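You operate a simulated robot arm through the tools that you are given. There is no shell and no other tool. Be economical: measure what you need, move in short steps, check, and stop when the job is done.

You are at the controls of a simulated two-armed robot. One attempt, no reset.

## Task
Take the cap off the bottle marked "water" on the green feed belts and lay it down there.

The check looks at the end state, three seconds after you hand in, the way a careful person would. Anything else that was tipped, shoved, dropped, spilled or broken makes it a failure. A push-on lid holds only when it is set on centred and level and pressed home; a screw cap is set on level and turned clockwise until tight.

## Robot
Two 7-joint arms with two-finger parallel grippers on one trunk, on a base that drives. Base frame: it is fixed to the floor where the robot stands at the start and does not move with it; the origin is under the middle of the robot, x ahead of it, y to its left, z up; the surface under the hand at the start is at about z = 86. Units: cm, degrees, N and s.
The left shoulder is at the start at [8, 13.1, 94.7], the right one opposite. With the tool pointing down near the work surface each hand reaches from about 40 to 86 cm from the robot's upright axis, wherever it stands, measured 20 degrees to its own side. Payload 1.57 kg a hand.
The tool frame of a hand sits at the grasp point between the pads (the TCP): z along the fingers, y along the line on which they close. The tips reach 3 cm beyond it. Largest opening 11 cm; finger width 2.4, thickness 1.2; the body of the gripper, 4.8 by 11.2 cm, starts 7.8 cm behind the TCP.
Orientation is told as [roll, pitch, yaw] about the base's x, y, z axes, in that order, counted from this pose: with the fingers straight down and closing along the base's y, the tool's x points along the base's -x, its y along +y and its z along -z.

## Interface
- The arms move only by the tool move_arm. It takes "left_motion", "right_motion" or both (then of equal length, played together; a hand with none holds still); each is a list of rows, each a list of 7 numbers: the gripper command, from -1 (fully open) to 1 (shut), values between in proportion, then the shift along the tool's x, y, z in m, then the turn, a rotation vector about the tool's x, y, z in degrees. In form: [[hand, x, y, z, wx, wy, wz], ...]. A call has 1 to 10 rows; each row shifts and turns the commanded pose from where the row before left it, along the tool's axes as they then stand. A row lasts 0.2 s, in which the tool goes at most 5 cm and 8.6 degrees; a call with a longer step from one row to the next is refused whole, and so is a gripper value outside its range. A pose out of reach is approached as far as the arm can. The call stops where the force on the tool passes 40 N (or 10 N more than at its start, if that is more) or the arm is blocked; 0.2 s more then pass. Each finger travels about 10.8 cm/s and halts on what it meets, pressing with about 38 N; the grip force reading is that of the motor and also rises with nothing between the fingers. The clock runs only during rows and for 0.2 s after the last one: add rows that do not move to give the fingers time. It gives the time, the measured TCP pose, the force on the tool (base axes), the opening and the grip force at its end, in the units of the frame above (readings bear some noise), with the torque about the TCP (base axes, N m) and any sound that the robot's microphone picked up.
- Cameras (640 x 400 px; columns grow to the right, rows downward): "scene" is now at [-4.66, -0.51, 144.01]; the picture's right is [-0.06, -1.00, 0.00], its down [-0.39, 0.02, -0.92] and it looks along [0.92, -0.06, -0.39] (base axes); focal length 276 px, centre (320, 200). "left" rides on the left gripper at [7, -1.6, -14.1] in its tool frame; the picture's right is [0.23, 0.97, 0.00], its down [-0.86, 0.20, -0.48] and it looks along [-0.47, 0.11, 0.88] (tool axes); focal length 222 px, centre (320, 200). "right" rides on the right gripper at [7, 1.6, -14.1] in its tool frame; the picture's right is [-0.23, 0.97, 0.00], its down [-0.86, -0.20, -0.48] and it looks along [-0.47, -0.11, 0.88] (tool axes); focal length 222 px, centre (320, 200).
- camera(camera): a new picture of that camera. The clock stands still meanwhile.
- roll_base(legs): drives the robot by 1 to 6 legs, each [ahead, left, turn to the left] in cm, cm and degrees, along the robot's own axes; the way and the turn of a leg run together, so that a leg with both is an arc; at most 150 cm and 180 degrees a leg. The arms and the cameras ride along, it lands a little off, and it stops where it bumps. It gives what a move gives.
- pan_tilt(pan, tilt): turns the head with the scene camera to pan (to the left, within 109 degrees either way) and tilt (down, from -29 to 69), counted from straight ahead of the robot. It gives what a move gives.
- point_at(camera, pixels): there is no depth. For up to 12 entries [column, row, z] of the newest picture of that camera ("zoom" is the newest enlarged one), the place [x, y] in the base frame at which the ray of that pixel passes the height z, good to about 0.3 cm. The clock stands still meanwhile.
- close_up(camera, box): a new picture of the part [left, top, right, bottom] of that camera's present view, enlarged. The clock stands still meanwhile.
- sign_off(): hands the job in; it is judged then, once.

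Go step by step. Measure first, check grasps and placings, and put right what went wrong. The budget is 80 turns and 58 pictures, counting those below and the enlarged ones. Unless the task says otherwise, let go and move clear before handing in, and close with one line.

The tools are called after "Request:" as name(argument=value, ...) on one line, values as JSON. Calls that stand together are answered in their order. move_arm: Moves the arms, as the interface text tells. Its arguments: {"type":"object","properties":{"left_motion":{"type":"array","items":{"type":"array","items":{"type":"number"}}},"right_motion":{"type":"array","items":{"type":"array","items":{"type":"number"}}}},"required":[]} The other tools are called the same way: roll_base (legs) drives the base; pan_tilt (pan, tilt) turns the head that bears the scene camera; camera (camera) takes a picture; point_at (camera, pixels) gives the place at which the rays of pixels pass given heights; close_up (camera, box) takes an enlarged picture of a part of a camera's view; sign_off () hands the job in.

At the start:

```text
time: 0.0
left_eef_pos: [51.06, 22.48, 126.86]
left_orientation: [-0.1, 0.1, 0.0]
left_contact_force: [-0.2, 0.5, -0.7]
left_torque: [0.03, 0.0, -0.02]
left_gripper_width: 11.0
left_gripper_force: 0.0
right_eef_pos: [55.42, -20.36, 123.87]
right_orientation: [0.0, 0.0, -0.1]
right_contact_force: [-0.1, 0.0, -0.3]
right_torque: [0.01, -0.02, -0.04]
right_gripper_width: 11.01
right_gripper_force: 0.1
robot x, y, heading: [-0.18, -0.0, -0.3]
head pan, tilt: [-3.6, 23.1]
```

scene: 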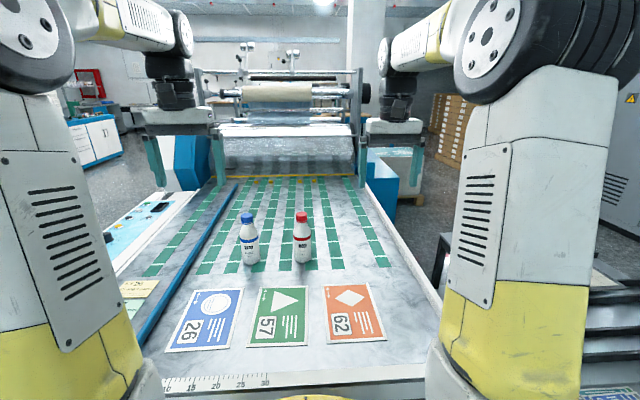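
right: 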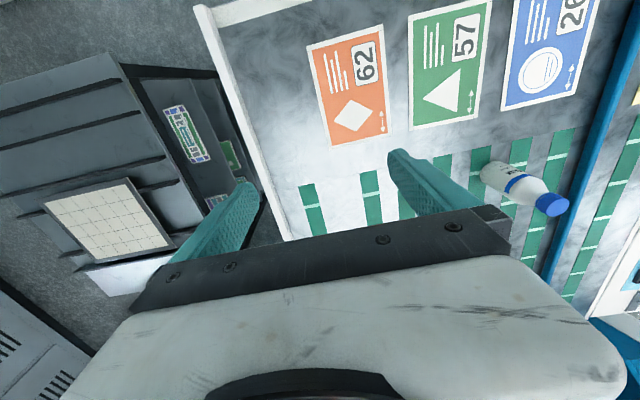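
left: 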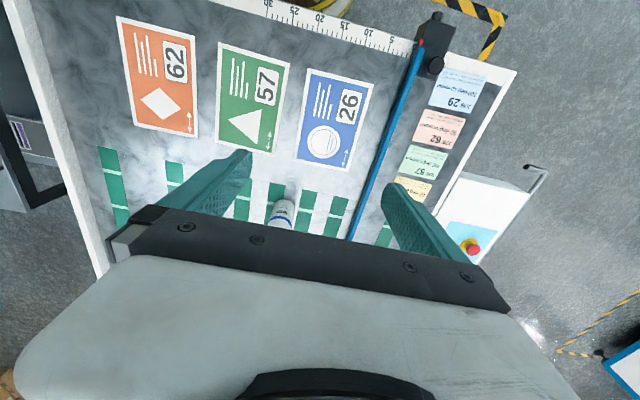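

Two bottles stand on the green belts: a blue-capped one near (249,240) and a red-capped one near (302,238). I zoom in to read the labels.

Request:
close_up(camera="scene", box=[220, 195, 340, 275])

Request:
point_at(camera="scene", pixels=[[250, 262, 86], [302, 261, 86], [246, 212, 104], [301, 212, 104]])

```text
5.00 times, centred on (280, 235) of scene
```

zoom: 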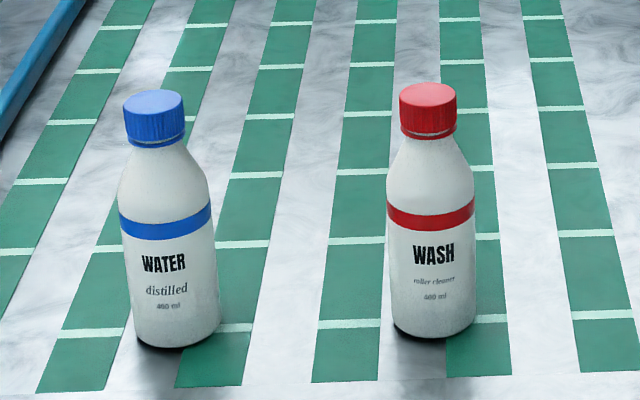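

```text
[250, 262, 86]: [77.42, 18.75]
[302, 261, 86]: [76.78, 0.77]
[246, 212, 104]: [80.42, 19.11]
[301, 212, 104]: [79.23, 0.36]
```

The left bottle, with the blue cap, reads "WATER". I measure it at several heights and from the right camera as well, and check the table's near edge.

Request:
point_at(camera="zoom", pixels=[[175, 347, 86], [130, 335, 86], [220, 330, 86], [152, 101, 100], [152, 101, 104], [152, 101, 108], [123, 105, 104], [183, 103, 104], [435, 335, 86], [428, 95, 104]])

Request:
point_at(camera="right", pixels=[[553, 205, 100], [553, 205, 104], [553, 205, 108], [490, 172, 86], [484, 172, 86]])

Request:
point_at(camera="scene", pixels=[[270, 385, 86], [270, 372, 86]])

Request:
close_up(camera="right", box=[460, 140, 600, 227])

```text
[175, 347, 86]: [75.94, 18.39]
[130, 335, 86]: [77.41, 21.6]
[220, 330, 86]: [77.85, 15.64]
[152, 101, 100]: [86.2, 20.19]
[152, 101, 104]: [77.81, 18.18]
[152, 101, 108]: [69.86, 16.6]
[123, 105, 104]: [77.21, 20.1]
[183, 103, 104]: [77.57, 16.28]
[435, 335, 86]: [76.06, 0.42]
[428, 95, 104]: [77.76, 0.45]
```

```text
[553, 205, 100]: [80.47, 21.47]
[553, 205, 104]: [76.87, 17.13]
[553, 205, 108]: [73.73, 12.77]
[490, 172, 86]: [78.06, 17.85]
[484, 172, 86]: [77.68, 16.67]
```

```text
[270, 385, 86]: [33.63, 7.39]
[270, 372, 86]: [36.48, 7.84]
```

```text
4.57 times, centred on (530, 184) of right
```

zoom: 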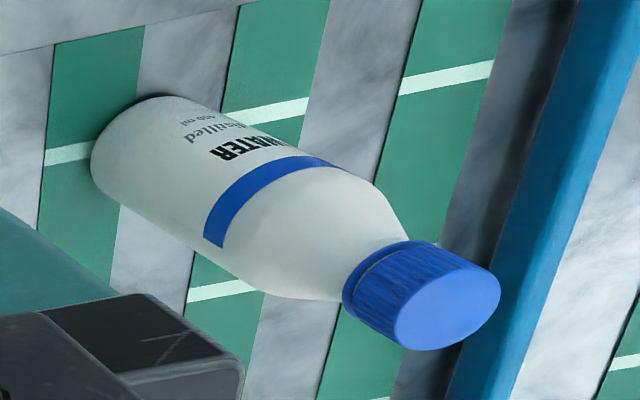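

The water bottle's axis is at about (79, 18.4), radius about 3.1, with the cap top at z≈103.3. The right hand will hold the body from the front, tilted 30° below horizontal and yawed 20°, while the left hand turns the cap. First I orient the right hand in place.

Request:
move_arm(right_motion=[[-1, 0, 0, 0, 0, 0, -6.67], [-1, 0, 0, 0, 0, 0, -6.67], [-1, 0, 0, 0, 0, 0, -6.66], [-1, 0, 0, 0, 0, -8.57, 0], [-1, 0, 0, 0, 0, -8.57, 0], [-1, 0, 0, 0, 0, -8.57, 0], [-1, 0, 0, 0, 0, -8.57, 0], [-1, 0, 0, 0, 0, -8.57, 0], [-1, 0, 0, 0, 0, -8.57, 0], [-1, 0, 0, 0, 0, -8.58, 0]])

```text
time: 2.2
left_eef_pos: [50.93, 22.54, 126.93]
left_orientation: [0.0, 0.1, 0.1]
left_contact_force: [-0.2, 0.0, 0.0]
left_torque: [-0.02, 0.02, 0.01]
left_gripper_width: 11.02
left_gripper_force: 0.0
right_eef_pos: [55.44, -20.37, 123.82]
right_orientation: [0.0, -60.0, 19.9]
right_contact_force: [-0.1, 0.0, 0.0]
right_torque: [0.0, 0.03, -0.03]
right_gripper_width: 10.97
right_gripper_force: 0.0
robot x, y, heading: [0.31, -0.09, -0.1]
head pan, tilt: [-3.6, 23.1]
```

Orientation is as wanted. Now I move the right hand to a pre-grasp 15 cm back from the bottle.

Request:
move_arm(right_motion=[[-1, 0.01067, 0.02844, 0.0321, 0, 0, 0], [-1, 0.01067, 0.02844, 0.0321, 0, 0, 0], [-1, 0.01067, 0.02844, 0.0321, 0, 0, 0], [-1, 0.01067, 0.02844, 0.0321, 0, 0, 0], [-1, 0.01067, 0.02844, 0.0321, 0, 0, 0], [-1, 0.01067, 0.02844, 0.0321, 0, 0, 0], [-1, 0.01067, 0.02844, 0.0321, 0, 0, 0], [-1, 0.01067, 0.02844, 0.0321, 0, 0, 0], [-1, 0.01067, 0.02844, 0.0321, 0, 0, 0], [-1, 0.01067, 0.02844, 0.0321, 0, 0, 0]])

Request:
camera(camera="right")

Request:
camera(camera="scene")

```text
time: 4.6
left_eef_pos: [50.9, 22.28, 127.29]
left_orientation: [0.0, -0.5, -0.1]
left_contact_force: [-1.2, 0.4, 0.3]
left_torque: [0.0, -0.02, -0.01]
left_gripper_width: 11.0
left_gripper_force: 0.1
right_eef_pos: [68.46, 9.97, 98.73]
right_orientation: [2.3, -59.9, 14.1]
right_contact_force: [0.1, 0.4, -0.6]
right_torque: [-0.01, 0.03, -0.01]
right_gripper_width: 11.0
right_gripper_force: 0.0
robot x, y, heading: [0.05, 0.02, -0.0]
head pan, tilt: [-3.6, 23.1]
stopped in row 10 (right hand): the arm was blocked; the commanded pose is now the measured one
```

```text
52 pictures are left
```

right: 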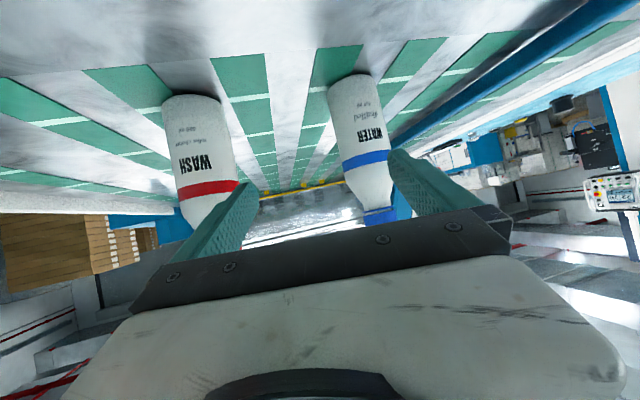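

```text
51 pictures are left
```

scene: 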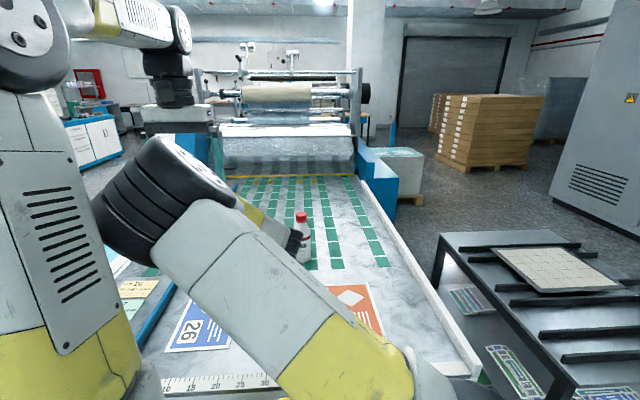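

The right arm was blocked, apparently its elbow against the left arm, seen at (170,190) in the scene. The bottle is untouched. I back the right hand out along the same path and will swap roles: the left hand holds and the right hand unscrews.

Request:
move_arm(right_motion=[[-1, -0.01067, -0.02844, -0.0321, 0, 0, 0], [-1, -0.01067, -0.02844, -0.0321, 0, 0, 0], [-1, -0.01067, -0.02844, -0.0321, 0, 0, 0], [-1, -0.01067, -0.02844, -0.0321, 0, 0, 0], [-1, -0.01067, -0.02844, -0.0321, 0, 0, 0], [-1, -0.01067, -0.02844, -0.0321, 0, 0, 0], [-1, -0.01067, -0.02844, -0.0321, 0, 0, 0], [-1, -0.01067, -0.02844, -0.0321, 0, 0, 0], [-1, -0.01067, -0.02844, -0.0321, 0, 0, 0]])

Request:
move_arm(right_motion=[[-1, 0, 0, 0, 0, 8.57, 0], [-1, 0, 0, 0, 0, 8.57, 0], [-1, 0, 0, 0, 0, 8.57, 0], [-1, 0, 0, 0, 0, 8.57, 0], [-1, 0, 0, 0, 0, 8.57, 0], [-1, 0, 0, 0, 0, 8.57, 0], [-1, 0, 0, 0, 0, 8.58, 0], [-1, 0, 0, 0, 0, 0, 7], [-1, 0, 0, 0, 0, 0, 7]])

Request:
camera(camera="scene")

```text
time: 6.6
left_eef_pos: [50.9, 22.51, 127.24]
left_orientation: [-0.1, -0.5, 0.0]
left_contact_force: [-0.2, -0.3, -0.6]
left_torque: [-0.02, 0.03, 0.01]
left_gripper_width: 11.0
left_gripper_force: 0.1
right_eef_pos: [56.3, -20.25, 120.95]
right_orientation: [2.1, -59.8, 14.3]
right_contact_force: [0.3, 0.5, 0.3]
right_torque: [0.01, 0.04, -0.01]
right_gripper_width: 11.01
right_gripper_force: 0.1
robot x, y, heading: [0.16, 0.39, 0.1]
head pan, tilt: [-3.6, 23.1]
```

```text
time: 8.6
left_eef_pos: [50.76, 22.39, 127.24]
left_orientation: [0.0, -0.7, 0.1]
left_contact_force: [0.0, 0.1, -0.1]
left_torque: [-0.04, -0.01, 0.02]
left_gripper_width: 11.0
left_gripper_force: 0.1
right_eef_pos: [56.3, -20.36, 121.04]
right_orientation: [1.0, 0.4, 2.1]
right_contact_force: [1.2, -0.6, 0.6]
right_torque: [0.02, 0.0, -0.01]
right_gripper_width: 11.0
right_gripper_force: 0.1
robot x, y, heading: [0.1, 0.15, -0.3]
head pan, tilt: [-3.6, 23.1]
```

```text
50 pictures are left
```

scene: 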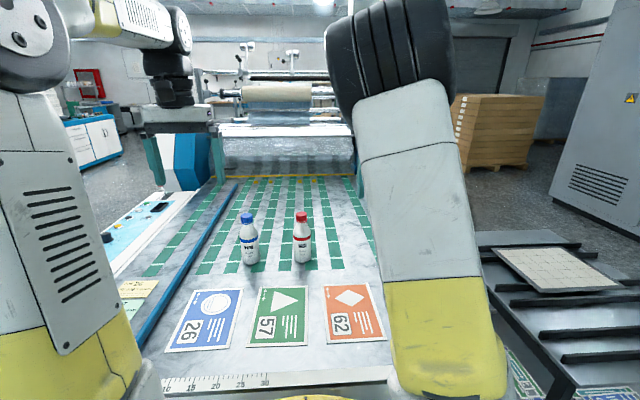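

Both bottles stand untouched and the right arm is back. I shift the base left by 14 cm so both hands reach the bottle comfortably.

Request:
roll_base(legs=[[0, 14, 0]])

Request:
camera(camera="scene")

Request:
camera(camera="left")

```text
time: 9.9
left_eef_pos: [50.95, 36.41, 127.27]
left_orientation: [0.0, -0.6, 0.0]
left_contact_force: [0.0, 0.9, -0.7]
left_torque: [-0.01, 0.02, -0.01]
left_gripper_width: 11.02
left_gripper_force: 0.0
right_eef_pos: [56.3, -6.52, 120.91]
right_orientation: [1.0, 0.4, 2.0]
right_contact_force: [0.1, -0.1, 0.6]
right_torque: [0.0, -0.01, -0.01]
right_gripper_width: 11.01
right_gripper_force: 0.0
robot x, y, heading: [-0.31, 14.15, -0.1]
head pan, tilt: [-3.6, 23.1]
```

```text
49 pictures are left
```

scene: 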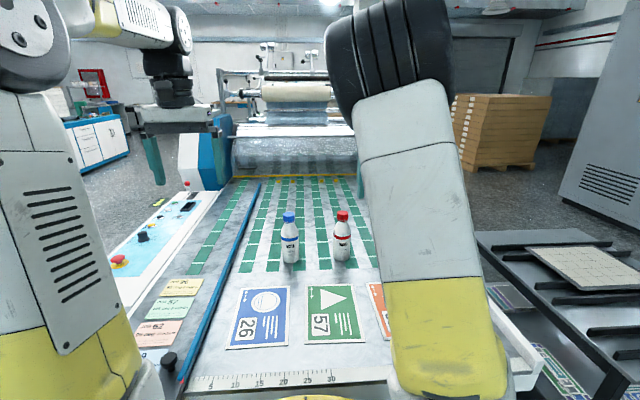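

```text
48 pictures are left
```

left: 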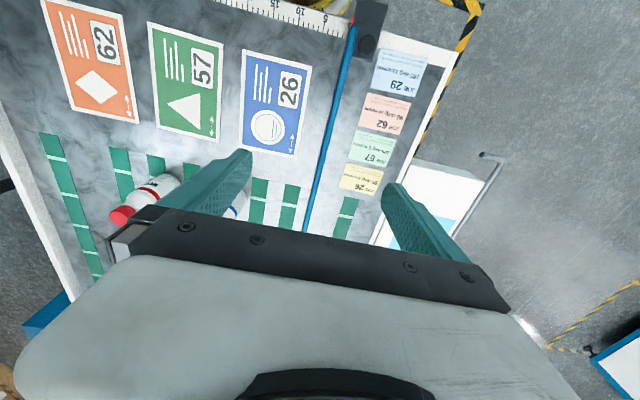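

Base is at y=14.15 and both bottles are fine. I orient the left hand (yaw −25°, 30° below horizontal).

Request:
move_arm(left_motion=[[-1, 0, 0, 0, 0, 0, 8.33], [-1, 0, 0, 0, 0, 0, 8.33], [-1, 0, 0, 0, 0, 0, 8.33], [-1, 0, 0, 0, 0, -8.5, 0], [-1, 0, 0, 0, 0, -8.5, 0], [-1, 0, 0, 0, 0, -8.5, 0], [-1, 0, 0, 0, 0, -8.5, 0], [-1, 0, 0, 0, 0, -8.5, 0], [-1, 0, 0, 0, 0, -8.5, 0], [-1, 0, 0, 0, 0, -8.5, 0]])

Request:
point_at(camera="scene", pixels=[[289, 263, 86], [289, 213, 103.3], [342, 260, 86], [240, 237, 87], [234, 237, 87], [246, 237, 87]])

```text
time: 12.1
left_eef_pos: [50.94, 36.36, 127.28]
left_orientation: [0.4, -60.2, -25.2]
left_contact_force: [0.1, 0.0, 0.1]
left_torque: [0.02, 0.01, 0.01]
left_gripper_width: 11.01
left_gripper_force: 0.0
right_eef_pos: [56.23, -6.46, 120.96]
right_orientation: [0.9, 0.4, 2.0]
right_contact_force: [-0.5, -0.3, -0.2]
right_torque: [-0.01, -0.03, 0.0]
right_gripper_width: 10.99
right_gripper_force: 0.0
robot x, y, heading: [-0.04, 13.8, -0.3]
head pan, tilt: [-3.6, 23.1]
```

```text
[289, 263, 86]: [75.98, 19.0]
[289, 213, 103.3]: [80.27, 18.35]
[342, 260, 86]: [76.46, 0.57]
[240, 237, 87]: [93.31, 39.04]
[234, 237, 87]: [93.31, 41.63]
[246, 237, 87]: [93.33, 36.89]
```

The rail is well away at y≈38. I move the left hand to the pre-grasp, 15 cm back from the bottle.

Request:
move_arm(left_motion=[[-1, 0.0187, -0.0056, 0.0396, 0, 0, 0], [-1, 0.0187, -0.0056, 0.0396, 0, 0, 0], [-1, 0.0187, -0.0056, 0.0396, 0, 0, 0], [-1, 0.0187, -0.0056, 0.0396, 0, 0, 0], [-1, 0.0187, -0.0056, 0.0396, 0, 0, 0], [-1, 0.0187, -0.0056, 0.0396, 0, 0, 0], [-1, 0.0187, -0.0056, 0.0396, 0, 0, 0], [-1, 0.0187, -0.0056, 0.0396, 0, 0, 0]])

Request:
camera(camera="left")

Request:
camera(camera="scene")

```text
time: 13.9
left_eef_pos: [67.02, 23.88, 98.4]
left_orientation: [0.5, -60.1, -25.5]
left_contact_force: [0.2, 1.4, 1.2]
left_torque: [0.0, 0.01, 0.02]
left_gripper_width: 10.98
left_gripper_force: 0.1
right_eef_pos: [56.19, -6.54, 120.92]
right_orientation: [1.0, 0.5, 2.0]
right_contact_force: [-0.9, 0.1, 0.8]
right_torque: [-0.03, -0.07, -0.04]
right_gripper_width: 11.0
right_gripper_force: 0.0
robot x, y, heading: [-0.25, 13.93, -0.3]
head pan, tilt: [-3.6, 23.1]
```

```text
47 pictures are left
```

left: 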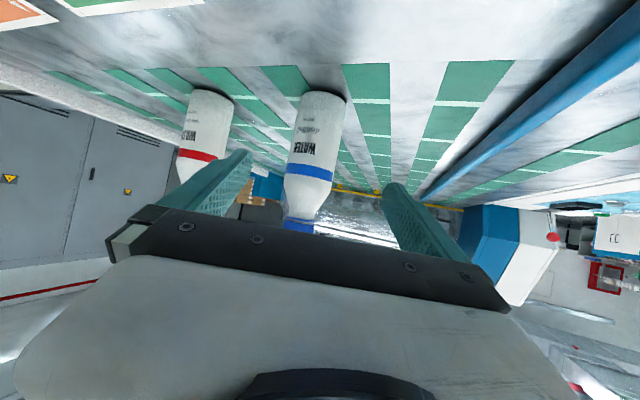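

```text
46 pictures are left
```

scene: 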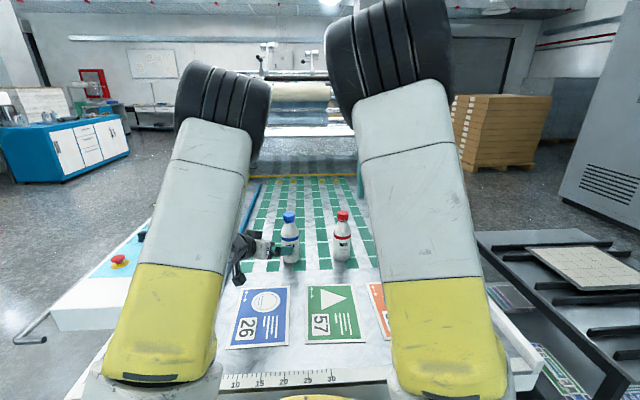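

The water bottle sits between the open fingers, at (318,150) in the left view. I measure its base and body from this view to fix the lateral aim.

Request:
point_at(camera="left", pixels=[[322, 91, 86], [300, 97, 86], [346, 103, 86], [286, 175, 95], [334, 181, 95], [310, 178, 95], [300, 220, 102]])

```text
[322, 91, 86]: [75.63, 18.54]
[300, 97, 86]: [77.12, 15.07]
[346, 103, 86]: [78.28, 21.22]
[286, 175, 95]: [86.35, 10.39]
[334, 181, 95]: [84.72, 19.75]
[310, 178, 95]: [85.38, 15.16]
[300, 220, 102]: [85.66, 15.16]
```

Bottle centre is about (78.7, 18.2). I advance 15 cm along the tool axis, then check before closing.

Request:
move_arm(left_motion=[[-1, 0, -0.0005, 0.03, 0, 0, 0], [-1, 0, -0.0005, 0.03, 0, 0, 0], [-1, 0, -0.0005, 0.03, 0, 0, 0], [-1, 0, -0.0005, 0.03, 0, 0, 0], [-1, 0, 0, 0.03, 0, 0, 0], [-1, 0, 0, 0, 0, 0, 0]])

Request:
camera(camera="left")

Request:
close_up(camera="scene", box=[220, 195, 380, 295])

```text
time: 15.3
left_eef_pos: [78.84, 18.15, 90.85]
left_orientation: [0.4, -60.0, -25.3]
left_contact_force: [-0.2, 0.0, 0.4]
left_torque: [0.01, -0.01, -0.02]
left_gripper_width: 11.04
left_gripper_force: 0.1
right_eef_pos: [56.22, -6.43, 121.0]
right_orientation: [1.0, 0.4, 2.1]
right_contact_force: [-0.1, 0.7, 0.4]
right_torque: [0.01, -0.04, -0.01]
right_gripper_width: 11.02
right_gripper_force: 0.0
robot x, y, heading: [-0.03, 13.93, -0.1]
head pan, tilt: [-3.6, 23.1]
```

```text
45 pictures are left
```

left: 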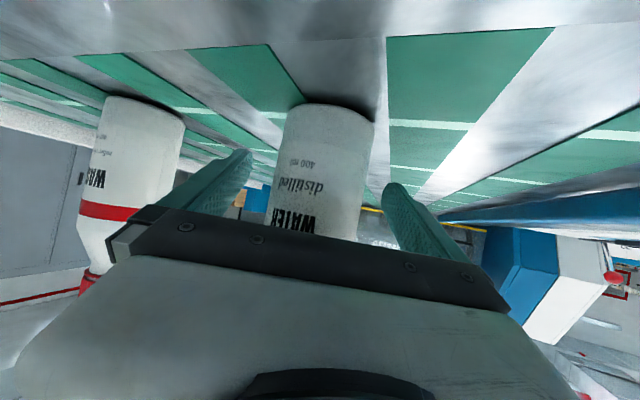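

```text
4.00 times, centred on (300, 245) of scene
```

zoom: 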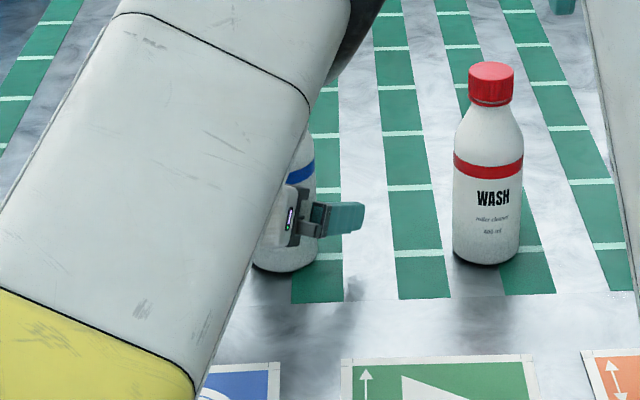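

The bottle is centred between the fingers. I close the left gripper.

Request:
move_arm(left_motion=[[0, 0, 0, 0, 0, 0, 0], [0.3, 0, 0, 0, 0, 0, 0], [1, 0, 0, 0, 0, 0, 0], [1, 0, 0, 0, 0, 0, 0], [1, 0, 0, 0, 0, 0, 0]])

Request:
camera(camera="left")

Request:
camera(camera="right")

```text
time: 16.5
left_eef_pos: [78.76, 18.18, 90.95]
left_orientation: [0.5, -60.0, -25.5]
left_contact_force: [-1.5, -4.7, 0.7]
left_torque: [-0.13, 0.02, 0.07]
left_gripper_width: 5.92
left_gripper_force: 37.5
right_eef_pos: [56.24, -6.49, 120.97]
right_orientation: [1.0, 0.4, 2.2]
right_contact_force: [0.2, -0.4, 0.6]
right_torque: [-0.02, 0.01, 0.01]
right_gripper_width: 10.99
right_gripper_force: 0.2
robot x, y, heading: [0.32, 13.97, 0.1]
head pan, tilt: [-3.6, 23.1]
```

```text
43 pictures are left
```

left: 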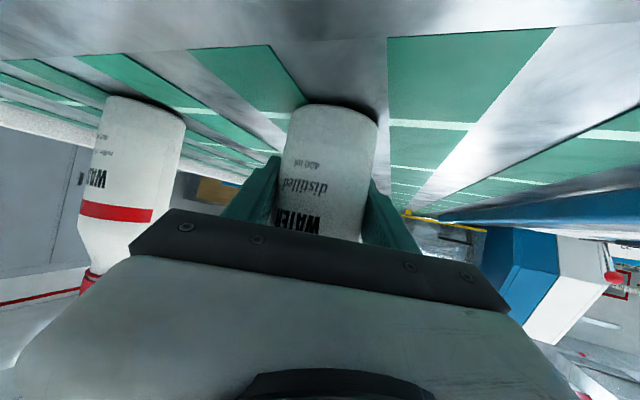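

```text
42 pictures are left
```

right: 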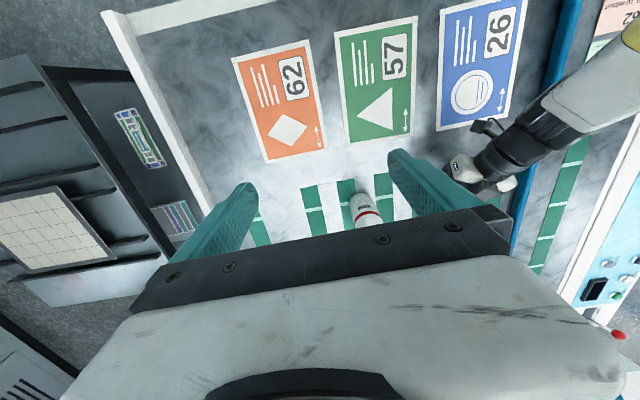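

The left hand holds the body (width 5.9, force 37.5). I move the right hand part of the way toward a point above the cap and look.

Request:
move_arm(right_motion=[[-1, -0.0292, 0.0299, 0, 0, 0, 0], [-1, -0.0292, 0.0299, 0, 0, 0, 0], [-1, -0.0292, 0.0299, 0, 0, 0, 0], [-1, -0.0292, 0.0299, 0, 0, 0, 0], [-1, -0.0292, 0.0299, 0, 0, 0, 0]], left_motion=[[1, 0, 0, 0, 0, 0, 0], [1, 0, 0, 0, 0, 0, 0], [1, 0, 0, 0, 0, 0, 0], [1, 0, 0, 0, 0, 0, 0], [1, 0, 0, 0, 0, 0, 0]])

Request:
camera(camera="scene")

Request:
camera(camera="right")

```text
time: 17.7
left_eef_pos: [78.93, 18.38, 90.97]
left_orientation: [0.5, -60.1, -25.2]
left_contact_force: [0.2, -4.9, 1.6]
left_torque: [-0.29, 0.02, 0.06]
left_gripper_width: 5.91
left_gripper_force: 37.8
right_eef_pos: [70.31, 8.77, 121.34]
right_orientation: [1.1, 0.3, 1.9]
right_contact_force: [-0.5, -0.5, -0.2]
right_torque: [0.0, 0.02, 0.0]
right_gripper_width: 11.02
right_gripper_force: 0.1
robot x, y, heading: [-0.19, 14.02, -0.2]
head pan, tilt: [-3.6, 23.1]
```

```text
41 pictures are left
```

scene: 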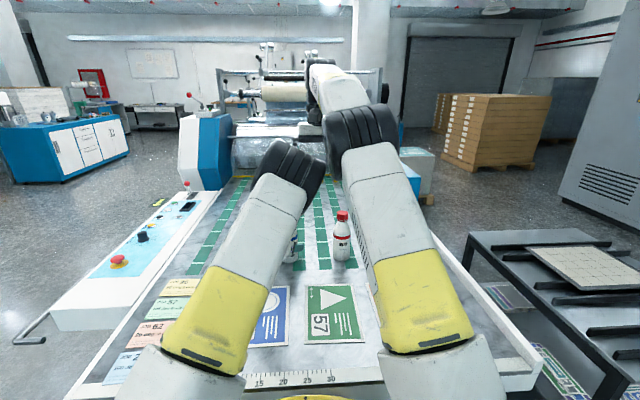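

```text
40 pictures are left
```

right: 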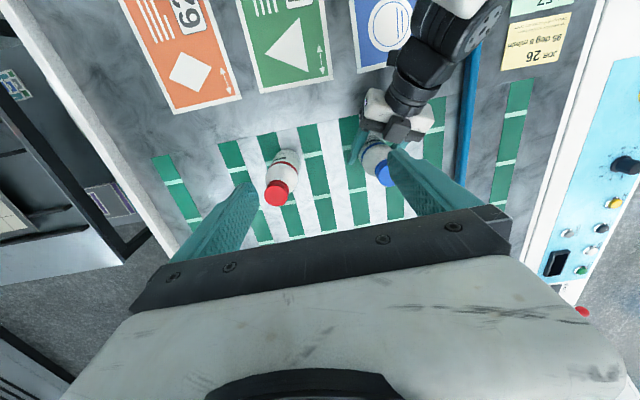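

The cap is visible at (384,175) in the right view; the two elbows are near each other in the scene (305,165 and 365,135), so I take a small step and watch.

Request:
move_arm(right_motion=[[-1, -0.015, 0.016, 0, 0, 0, 0], [-1, -0.015, 0.016, 0, 0, 0, 0], [-1, -0.015, 0.016, 0, 0, 0, 0]], left_motion=[[1, 0, 0, 0, 0, 0, 0], [1, 0, 0, 0, 0, 0, 0], [1, 0, 0, 0, 0, 0, 0]])

Request:
camera(camera="scene")

Request:
camera(camera="right")

```text
time: 18.6
left_eef_pos: [79.07, 18.86, 91.0]
left_orientation: [0.0, -60.3, -24.4]
left_contact_force: [-10.0, -3.7, 8.9]
left_torque: [0.12, 0.62, 0.21]
left_gripper_width: 5.93
left_gripper_force: 37.7
right_eef_pos: [71.83, 9.97, 122.13]
right_orientation: [1.5, -1.0, 0.6]
right_contact_force: [-0.1, -0.8, -0.4]
right_torque: [0.05, 0.02, -0.01]
right_gripper_width: 11.0
right_gripper_force: 0.1
right hand out of reach, approached as far as the arm can: row 2, 3
robot x, y, heading: [0.01, 13.92, -0.0]
head pan, tilt: [-3.6, 23.1]
stopped in row 3 (left hand): the force on the tool passed its limit at 42 N (the readings are from after the stop); the commanded pose is now the measured one
```

```text
39 pictures are left
```

scene: 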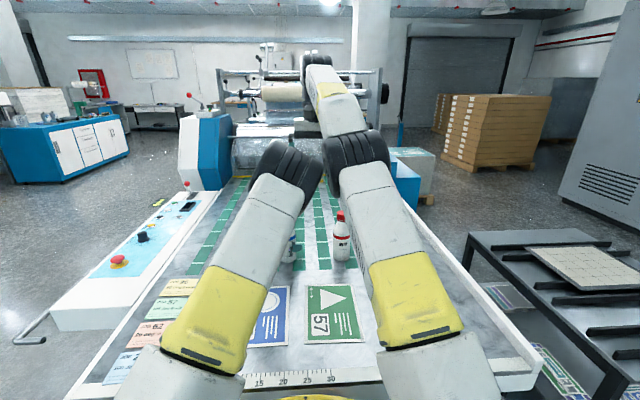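

```text
38 pictures are left
```

right: 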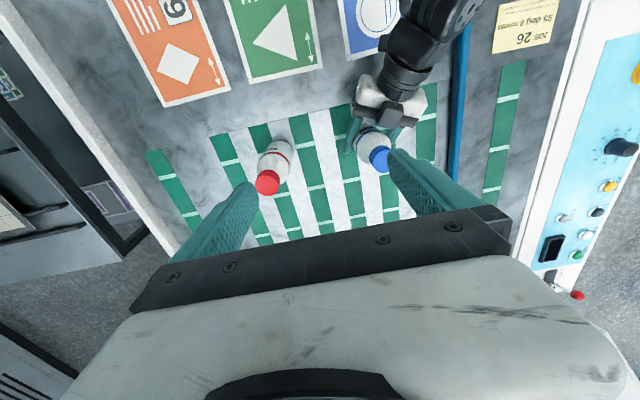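

The right arm ran out of reach at that height and the elbows touched, nudging the left hand about 0.5 cm. I back the right hand out and check the bottle before releasing.

Request:
move_arm(right_motion=[[-1, 0.02, -0.03, 0, 0, 0, 0], [-1, 0.03, -0.03, 0, 0, 0, 0], [-1, 0.03, -0.03, 0, 0, 0, 0], [-1, 0.03, -0.03, 0, 0, 0, 0], [-1, 0.03, -0.03, 0, 0, 0, 0], [-1, 0.03, -0.03, 0, 0, 0, 0]], left_motion=[[1, 0, 0, 0, 0, 0, 0], [1, 0, 0, 0, 0, 0, 0], [1, 0, 0, 0, 0, 0, 0], [1, 0, 0, 0, 0, 0, 0], [1, 0, 0, 0, 0, 0, 0], [1, 0, 0, 0, 0, 0, 0]])

Request:
camera(camera="left")

Request:
pan_tilt(pan=0, tilt=60)

Request:
camera(camera="scene")

```text
time: 20.0
left_eef_pos: [79.04, 18.95, 90.86]
left_orientation: [-0.2, -60.3, -24.6]
left_contact_force: [0.1, -3.0, 7.4]
left_torque: [-0.06, -0.19, -0.02]
left_gripper_width: 5.93
left_gripper_force: 38.5
right_eef_pos: [55.03, -7.97, 121.23]
right_orientation: [1.3, -0.9, 0.6]
right_contact_force: [-0.2, 0.1, 0.8]
right_torque: [-0.03, 0.0, 0.0]
right_gripper_width: 10.98
right_gripper_force: 0.0
robot x, y, heading: [-0.03, 13.91, 0.1]
head pan, tilt: [-3.6, 23.1]
```

```text
37 pictures are left
```

left: 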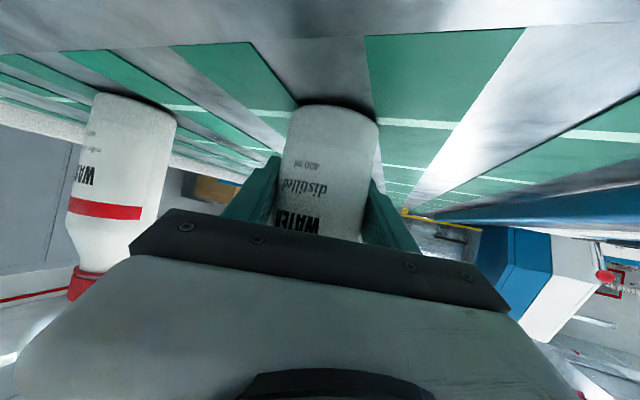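

```text
time: 21.0
left_eef_pos: [79.15, 19.04, 90.9]
left_orientation: [0.0, -60.2, -24.5]
left_contact_force: [1.2, -2.5, 10.0]
left_torque: [-0.08, -0.23, -0.03]
left_gripper_width: 5.9
left_gripper_force: 37.7
right_eef_pos: [54.93, -8.11, 121.27]
right_orientation: [1.5, -0.8, 0.5]
right_contact_force: [0.1, 0.6, 0.6]
right_torque: [0.0, -0.01, -0.03]
right_gripper_width: 11.01
right_gripper_force: 0.1
robot x, y, heading: [0.15, 13.96, 0.2]
head pan, tilt: [0.0, 60.0]
```

```text
36 pictures are left
```

scene: 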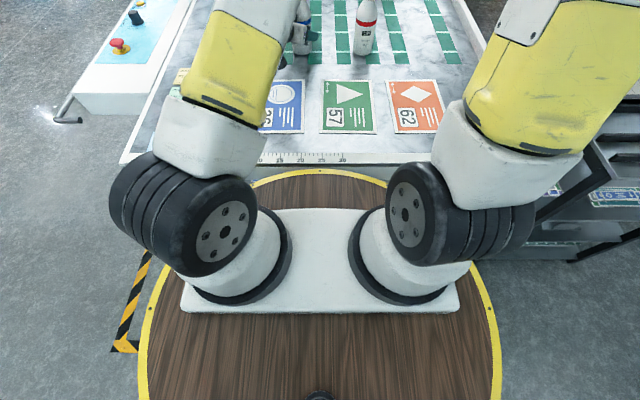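

The bottle looks upright in the left view, and the base disc is already almost at the table edge, so driving forward is out. Turning and shifting the base will bring the right shoulder closer instead. First I release the bottle and retreat along the tool axis.

Request:
move_arm(left_motion=[[0.0, 0, 0, 0, 0, 0, 0], [-0.5, 0, 0, 0, 0, 0, 0], [-1, 0, 0, 0, 0, 0, 0], [-1, 0, 0, 0, 0, 0, 0], [-1, 0, 0, -0.03, 0, 0, 0], [-1, 0, 0, -0.03, 0, 0, 0], [-1, 0, 0, -0.03, 0, 0, 0], [-1, 0, 0, -0.03, 0, 0, 0], [-1, 0, 0, -0.03, 0, 0, 0], [-1, 0, 0, -0.01, 0, 0, 0]])

Request:
camera(camera="left")

```text
time: 23.2
left_eef_pos: [66.36, 24.74, 98.83]
left_orientation: [0.0, -60.2, -24.6]
left_contact_force: [0.2, -0.4, 0.1]
left_torque: [-0.01, 0.0, 0.0]
left_gripper_width: 11.0
left_gripper_force: 0.0
right_eef_pos: [54.96, -8.06, 121.27]
right_orientation: [1.4, -0.8, 0.4]
right_contact_force: [-0.2, -0.5, 0.2]
right_torque: [-0.01, 0.0, 0.0]
right_gripper_width: 11.01
right_gripper_force: 0.0
robot x, y, heading: [0.09, 13.86, -0.0]
head pan, tilt: [0.0, 60.0]
```

```text
35 pictures are left
```

left: 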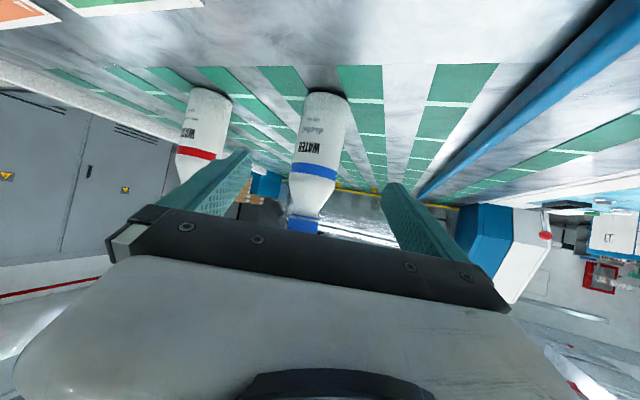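

Bottle upright and released. I retract the left hand up and back to its starting pose.

Request:
move_arm(left_motion=[[-1, -0.0187, 0.0056, -0.0396, 0, 0, 0], [-1, -0.0187, 0.0056, -0.0396, 0, 0, 0], [-1, -0.0187, 0.0056, -0.0396, 0, 0, 0], [-1, -0.0187, 0.0056, -0.0396, 0, 0, 0], [-1, -0.0187, 0.0056, -0.0396, 0, 0, 0], [-1, -0.0187, 0.0056, -0.0396, 0, 0, 0], [-1, -0.0187, 0.0056, -0.0396, 0, 0, 0], [-1, -0.0187, 0.0056, -0.0396, 0, 0, 0]])

Request:
roll_base(legs=[[0, 11, 0], [0, 0, 25]])

Request:
pan_tilt(pan=-20, tilt=30)

Request:
camera(camera="scene")

```text
time: 25.0
left_eef_pos: [49.96, 37.38, 127.48]
left_orientation: [0.0, -60.3, -24.5]
left_contact_force: [0.2, 0.3, -1.1]
left_torque: [0.01, 0.03, 0.0]
left_gripper_width: 11.0
left_gripper_force: 0.0
right_eef_pos: [55.05, -8.0, 121.34]
right_orientation: [1.3, -0.8, 0.5]
right_contact_force: [0.3, 0.6, -1.4]
right_torque: [0.02, 0.01, 0.0]
right_gripper_width: 11.0
right_gripper_force: 0.1
robot x, y, heading: [0.38, 14.0, -0.2]
head pan, tilt: [0.0, 60.0]
```

```text
time: 27.5
left_eef_pos: [35.44, 67.23, 127.36]
left_orientation: [-0.1, -60.2, 0.6]
left_contact_force: [-0.2, 1.2, 0.5]
left_torque: [0.01, -0.01, -0.02]
left_gripper_width: 11.0
left_gripper_force: 0.0
right_eef_pos: [59.07, 28.4, 121.3]
right_orientation: [1.4, -0.9, 25.6]
right_contact_force: [-0.3, 0.4, 0.1]
right_torque: [-0.02, 0.01, -0.04]
right_gripper_width: 11.03
right_gripper_force: 0.1
robot x, y, heading: [-0.07, 24.79, 25.0]
head pan, tilt: [0.0, 60.0]
```

```text
time: 28.4
left_eef_pos: [35.33, 67.33, 127.59]
left_orientation: [0.0, -60.2, 0.6]
left_contact_force: [0.6, -0.4, 0.7]
left_torque: [0.0, -0.05, -0.02]
left_gripper_width: 11.0
left_gripper_force: 0.0
right_eef_pos: [59.18, 28.3, 121.25]
right_orientation: [1.3, -0.7, 25.6]
right_contact_force: [0.2, -0.3, 0.2]
right_torque: [-0.03, 0.01, 0.01]
right_gripper_width: 10.99
right_gripper_force: 0.0
robot x, y, heading: [-0.11, 25.3, 24.7]
head pan, tilt: [-20.0, 30.0]
```

```text
34 pictures are left
```

scene: 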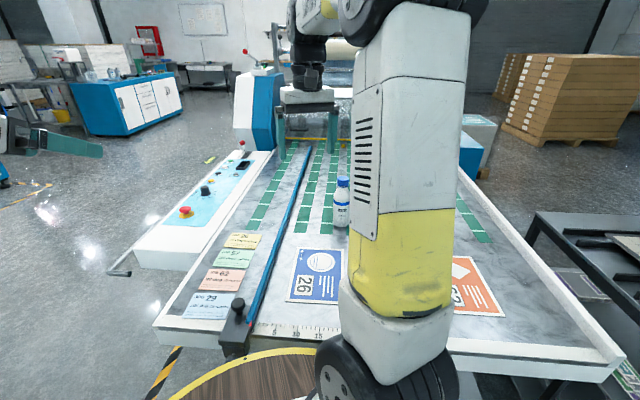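

The base is now at y≈25, heading 25°, and the water bottle stands at (343,205). I bring the right hand above its cap at z≈112.

Request:
move_arm(right_motion=[[-1, -0.0232, -0.0285, 0.0155, 0, 0, 0], [-1, -0.0232, -0.0285, 0.0155, 0, 0, 0], [-1, -0.0232, -0.0285, 0.0155, 0, 0, 0], [-1, -0.0232, -0.0285, 0.0155, 0, 0, 0], [-1, -0.0232, -0.0285, 0.0155, 0, 0, 0], [-1, -0.0232, -0.0285, 0.0155, 0, 0, 0]])

Request:
camera(camera="right")

Request:
camera(camera="scene")

```text
time: 29.8
left_eef_pos: [35.36, 67.3, 127.56]
left_orientation: [-0.1, -60.3, 0.6]
left_contact_force: [-0.3, 0.1, -0.2]
left_torque: [-0.04, -0.01, 0.0]
left_gripper_width: 10.99
left_gripper_force: 0.1
right_eef_pos: [79.15, 19.24, 111.63]
right_orientation: [1.4, -1.0, 25.6]
right_contact_force: [-0.3, 0.1, 0.8]
right_torque: [0.0, -0.03, 0.02]
right_gripper_width: 10.99
right_gripper_force: 0.1
robot x, y, heading: [0.18, 25.08, 24.9]
head pan, tilt: [-20.0, 30.0]
```

```text
33 pictures are left
```

right: 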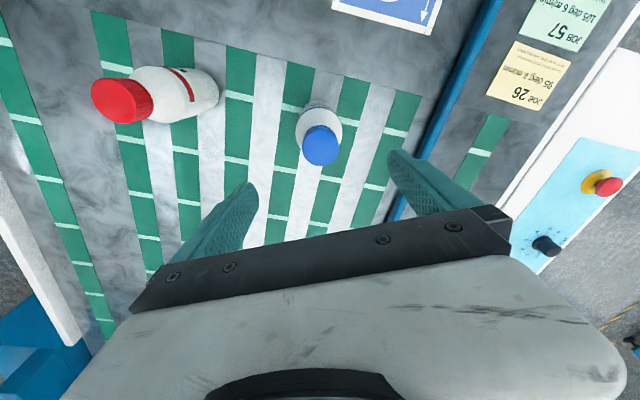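

```text
32 pictures are left
```

scene: 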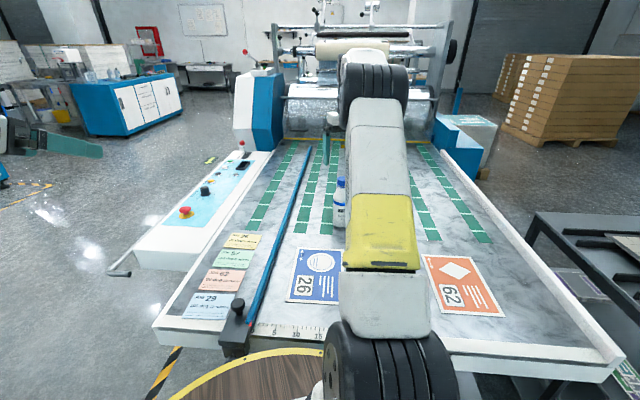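

The right arm is reaching straight with no conflict. I measure the cap centre at (321,146) in the right view.

Request:
point_at(camera="right", pixels=[[321, 146, 103.3], [302, 146, 103.3], [341, 146, 103.3], [321, 127, 103.3], [321, 165, 103.3], [318, 101, 86]])

Request:
point_at(camera="scene", pixels=[[341, 179, 103.3], [340, 227, 86]])

```text
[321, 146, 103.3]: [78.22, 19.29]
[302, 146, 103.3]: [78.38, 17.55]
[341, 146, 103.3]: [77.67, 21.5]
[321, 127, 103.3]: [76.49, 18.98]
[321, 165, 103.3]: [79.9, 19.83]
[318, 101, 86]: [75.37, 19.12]
```

```text
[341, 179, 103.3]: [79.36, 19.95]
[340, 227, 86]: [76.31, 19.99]
```

The bottle is now at about (78.5, 19.3). I turn the left hand to heading −45° and start the approach along its tool axis.

Request:
move_arm(left_motion=[[-1, 0, 0, 0, 6.58, 0, 3.8], [-1, 0, 0, 0, 6.58, 0, 3.8], [-1, 0, 0, 0, 6.58, 0, 3.8], [-1, 0, 0, 0, 6.58, 0, 3.8], [-1, 0, 0, 0, 6.58, 0, 3.8], [-1, 0, 0, 0, 6.58, 0, 3.8], [-1, 0, 0, 0, 0, 0, 0]])

Request:
move_arm(left_motion=[[-1, -0.0004, -0.0027, 0.045, 0, 0, 0], [-1, -0.0004, -0.0027, 0.045, 0, 0, 0], [-1, -0.0004, -0.0027, 0.045, 0, 0, 0], [-1, -0.0004, -0.0027, 0.045, 0, 0, 0], [-1, -0.0004, -0.0027, 0.045, 0, 0, 0], [-1, -0.0004, -0.0027, 0.045, 0, 0, 0], [-1, -0.0004, -0.0027, 0.045, 0, 0, 0], [-1, 0, 0, 0, 0, 0, 0]])

Request:
camera(camera="scene")

Request:
camera(camera="left")

```text
time: 31.4
left_eef_pos: [35.31, 67.35, 127.54]
left_orientation: [0.5, -60.3, -45.5]
left_contact_force: [-0.8, 1.1, 0.0]
left_torque: [0.01, 0.03, 0.01]
left_gripper_width: 10.99
left_gripper_force: 0.0
right_eef_pos: [79.16, 19.19, 111.71]
right_orientation: [1.3, -0.8, 25.6]
right_contact_force: [-0.6, -0.3, 0.7]
right_torque: [0.0, 0.01, 0.0]
right_gripper_width: 11.0
right_gripper_force: 0.1
robot x, y, heading: [-0.2, 24.8, 24.8]
head pan, tilt: [-20.0, 30.0]
```

```text
time: 33.2
left_eef_pos: [53.52, 46.61, 111.96]
left_orientation: [0.3, -60.2, -45.3]
left_contact_force: [0.2, 0.2, -0.7]
left_torque: [0.0, -0.05, -0.01]
left_gripper_width: 10.99
left_gripper_force: 0.1
right_eef_pos: [79.37, 19.17, 111.76]
right_orientation: [1.4, -0.9, 25.6]
right_contact_force: [0.4, -0.1, -0.5]
right_torque: [0.02, -0.02, 0.0]
right_gripper_width: 11.01
right_gripper_force: 0.1
robot x, y, heading: [-0.17, 25.31, 25.2]
head pan, tilt: [-20.0, 30.0]
```

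```text
31 pictures are left
```

scene: 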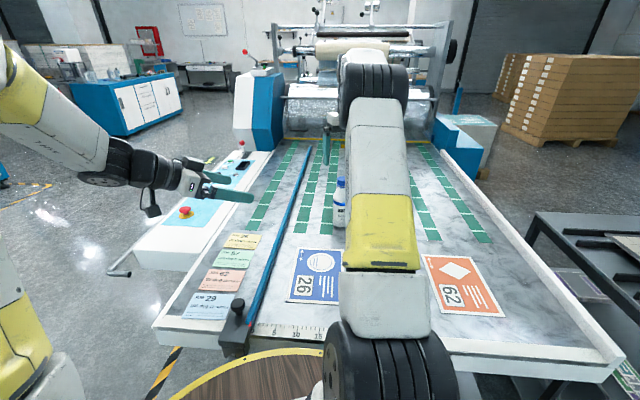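

```text
30 pictures are left
```

left: 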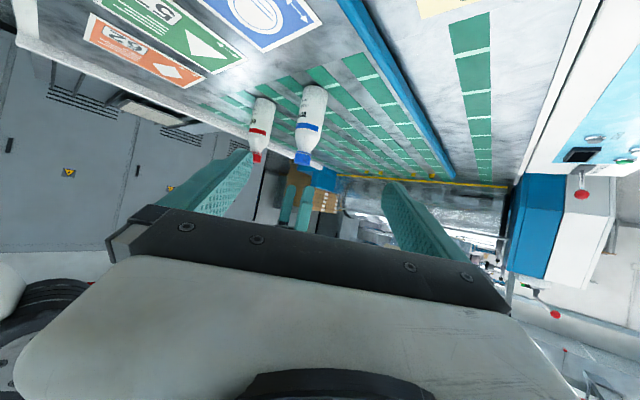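

Arms are well separated now. I check the rail's place before the rest of the approach.

Request:
point_at(camera="scene", pixels=[[289, 210, 88], [283, 230, 88], [275, 250, 88], [268, 270, 88]])

Request:
move_arm(left_motion=[[-1, -0.0004, -0.0023, 0.043, 0, 0, 0], [-1, -0.0004, -0.0023, 0.043, 0, 0, 0], [-1, -0.0004, -0.0023, 0.043, 0, 0, 0], [-1, -0.0004, -0.0023, 0.043, 0, 0, 0], [-1, -0.0004, -0.0023, 0.043, 0, 0, 0], [-1, -0.0004, -0.0023, 0.043, 0, 0, 0], [-1, 0, 0, 0, 0, 0, 0]])

Request:
camera(camera="left")

```text
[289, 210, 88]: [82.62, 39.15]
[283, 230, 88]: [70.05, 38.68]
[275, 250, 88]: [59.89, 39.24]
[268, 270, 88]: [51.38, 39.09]
```

```text
time: 34.8
left_eef_pos: [68.51, 29.59, 99.35]
left_orientation: [0.4, -60.2, -45.3]
left_contact_force: [-1.0, 0.2, -0.7]
left_torque: [0.01, -0.01, -0.01]
left_gripper_width: 10.98
left_gripper_force: 0.1
right_eef_pos: [79.23, 19.23, 111.61]
right_orientation: [1.3, -0.8, 25.6]
right_contact_force: [-0.1, 0.6, -0.3]
right_torque: [0.03, -0.03, 0.0]
right_gripper_width: 10.97
right_gripper_force: 0.1
robot x, y, heading: [0.3, 25.09, 25.0]
head pan, tilt: [-20.0, 30.0]
```

```text
29 pictures are left
```

left: 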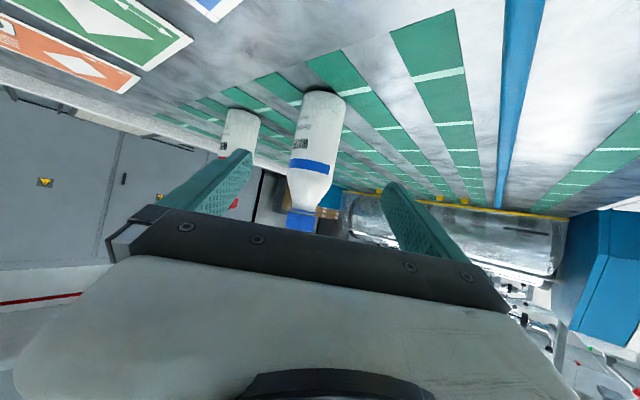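

The water bottle is between the fingers, the rail (y≈39) is clear. I advance 16.6 cm and close.

Request:
move_arm(left_motion=[[-1, 0, -0.001, 0.034, 0, 0, 0], [-1, 0, -0.001, 0.034, 0, 0, 0], [-1, 0, -0.001, 0.034, 0, 0, 0], [-1, 0, 0, 0.034, 0, 0, 0], [-1, 0, 0, 0.03, 0, 0, 0], [-1, 0, 0, 0, 0, 0, 0]])

Request:
camera(camera="left")

```text
time: 36.2
left_eef_pos: [78.51, 19.43, 91.21]
left_orientation: [0.4, -60.2, -45.3]
left_contact_force: [0.2, -0.2, 0.5]
left_torque: [-0.02, 0.0, 0.02]
left_gripper_width: 10.98
left_gripper_force: 0.0
right_eef_pos: [79.14, 19.19, 111.58]
right_orientation: [1.3, -0.9, 25.6]
right_contact_force: [0.2, 0.8, 0.4]
right_torque: [0.0, 0.02, -0.02]
right_gripper_width: 11.0
right_gripper_force: 0.1
robot x, y, heading: [0.22, 25.0, 24.8]
head pan, tilt: [-20.0, 30.0]
```

```text
28 pictures are left
```

left: 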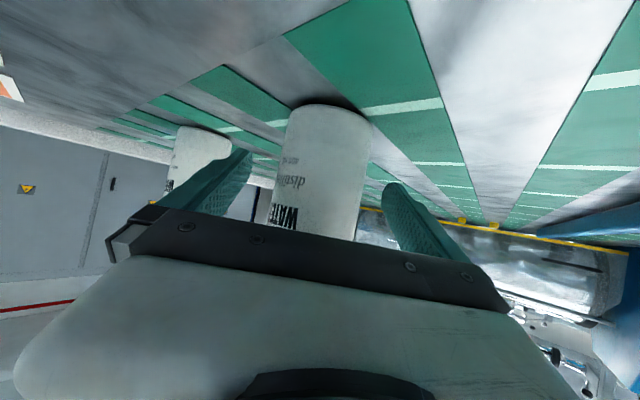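

Centred as in the earlier grasp. I close the left gripper.

Request:
move_arm(left_motion=[[0, 0, 0, 0, 0, 0, 0], [0.3, 0, 0, 0, 0, 0, 0], [1, 0, 0, 0, 0, 0, 0], [1, 0, 0, 0, 0, 0, 0], [1, 0, 0, 0, 0, 0, 0]])

Request:
camera(camera="right")

Request:
close_up(camera="scene", box=[270, 140, 390, 215])

```text
time: 37.4
left_eef_pos: [78.58, 19.31, 91.23]
left_orientation: [0.4, -60.3, -45.3]
left_contact_force: [-2.1, -2.6, 0.2]
left_torque: [-0.12, 0.07, 0.0]
left_gripper_width: 5.83
left_gripper_force: 37.3
right_eef_pos: [79.23, 19.19, 111.71]
right_orientation: [1.4, -0.8, 25.6]
right_contact_force: [0.5, 0.1, 0.5]
right_torque: [0.02, 0.01, 0.01]
right_gripper_width: 11.02
right_gripper_force: 0.0
robot x, y, heading: [-0.24, 24.95, 24.9]
head pan, tilt: [-20.0, 30.0]
```

```text
27 pictures are left
```

right: 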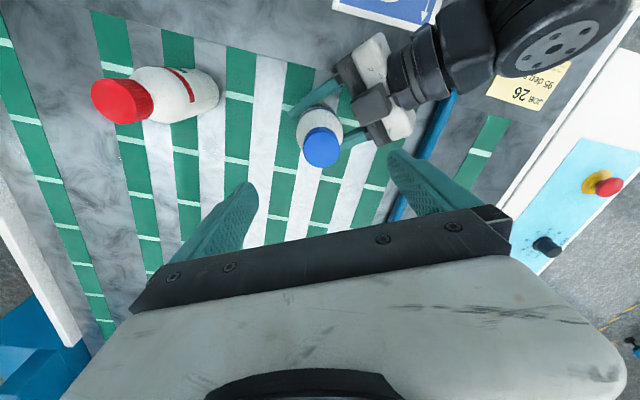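

```text
5.33 times, centred on (330, 178) of scene
```

zoom: 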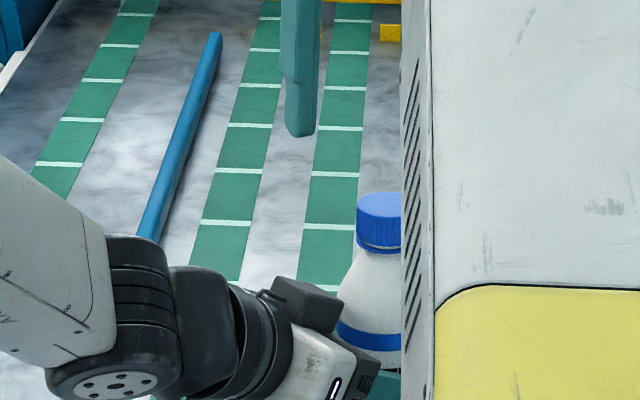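

The bottle is held (5.83 wide, 37 N) with the cap centred at (321,147) in the right view. I level the right hand, turn it back to give room for unscrewing, and centre it over (78.6, 19.3).

Request:
move_arm(right_motion=[[-0.27, 0.005, 0.0035, 0, 1.4, 0.8, 0], [-0.27, 0, 0, 0, 0, 0, 7.6], [-0.27, 0, 0, 0, 0, 0, 7.6], [-0.27, 0, 0, 0, 0, 0, 7.6], [-0.27, 0, 0, 0, 0, 0, 7.6], [-0.27, 0, 0, 0, 0, 0, 7.6], [-0.27, 0, 0, 0, 0, 0, 7.6], [-0.27, 0, 0, 0, 0, 0, 0]])

Request:
camera(camera="right")

```text
time: 39.2
left_eef_pos: [78.42, 19.38, 91.1]
left_orientation: [0.4, -60.2, -45.4]
left_contact_force: [-1.5, -0.5, -0.3]
left_torque: [0.0, 0.04, 0.0]
left_gripper_width: 5.85
left_gripper_force: 38.0
right_eef_pos: [78.48, 19.33, 111.69]
right_orientation: [0.1, 0.0, -20.1]
right_contact_force: [0.1, 0.2, -0.1]
right_torque: [0.0, -0.03, -0.01]
right_gripper_width: 6.97
right_gripper_force: 0.0
robot x, y, heading: [0.06, 24.84, 25.0]
head pan, tilt: [-20.0, 30.0]
```

```text
25 pictures are left
```

right: 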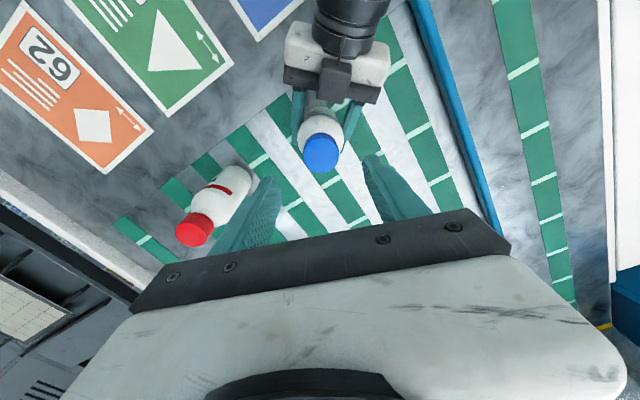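

The hand is level at yaw −20. I check the cap centre (321,153) in this view, and a projection of where it should be.

Request:
point_at(camera="right", pixels=[[321, 154, 103], [321, 154, 102.5], [303, 154, 103], [340, 154, 103], [321, 136, 103], [321, 172, 103]])

```text
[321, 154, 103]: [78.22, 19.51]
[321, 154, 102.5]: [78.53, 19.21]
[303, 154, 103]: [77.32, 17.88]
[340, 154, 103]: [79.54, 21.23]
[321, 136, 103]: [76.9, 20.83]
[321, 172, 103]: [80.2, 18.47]
```

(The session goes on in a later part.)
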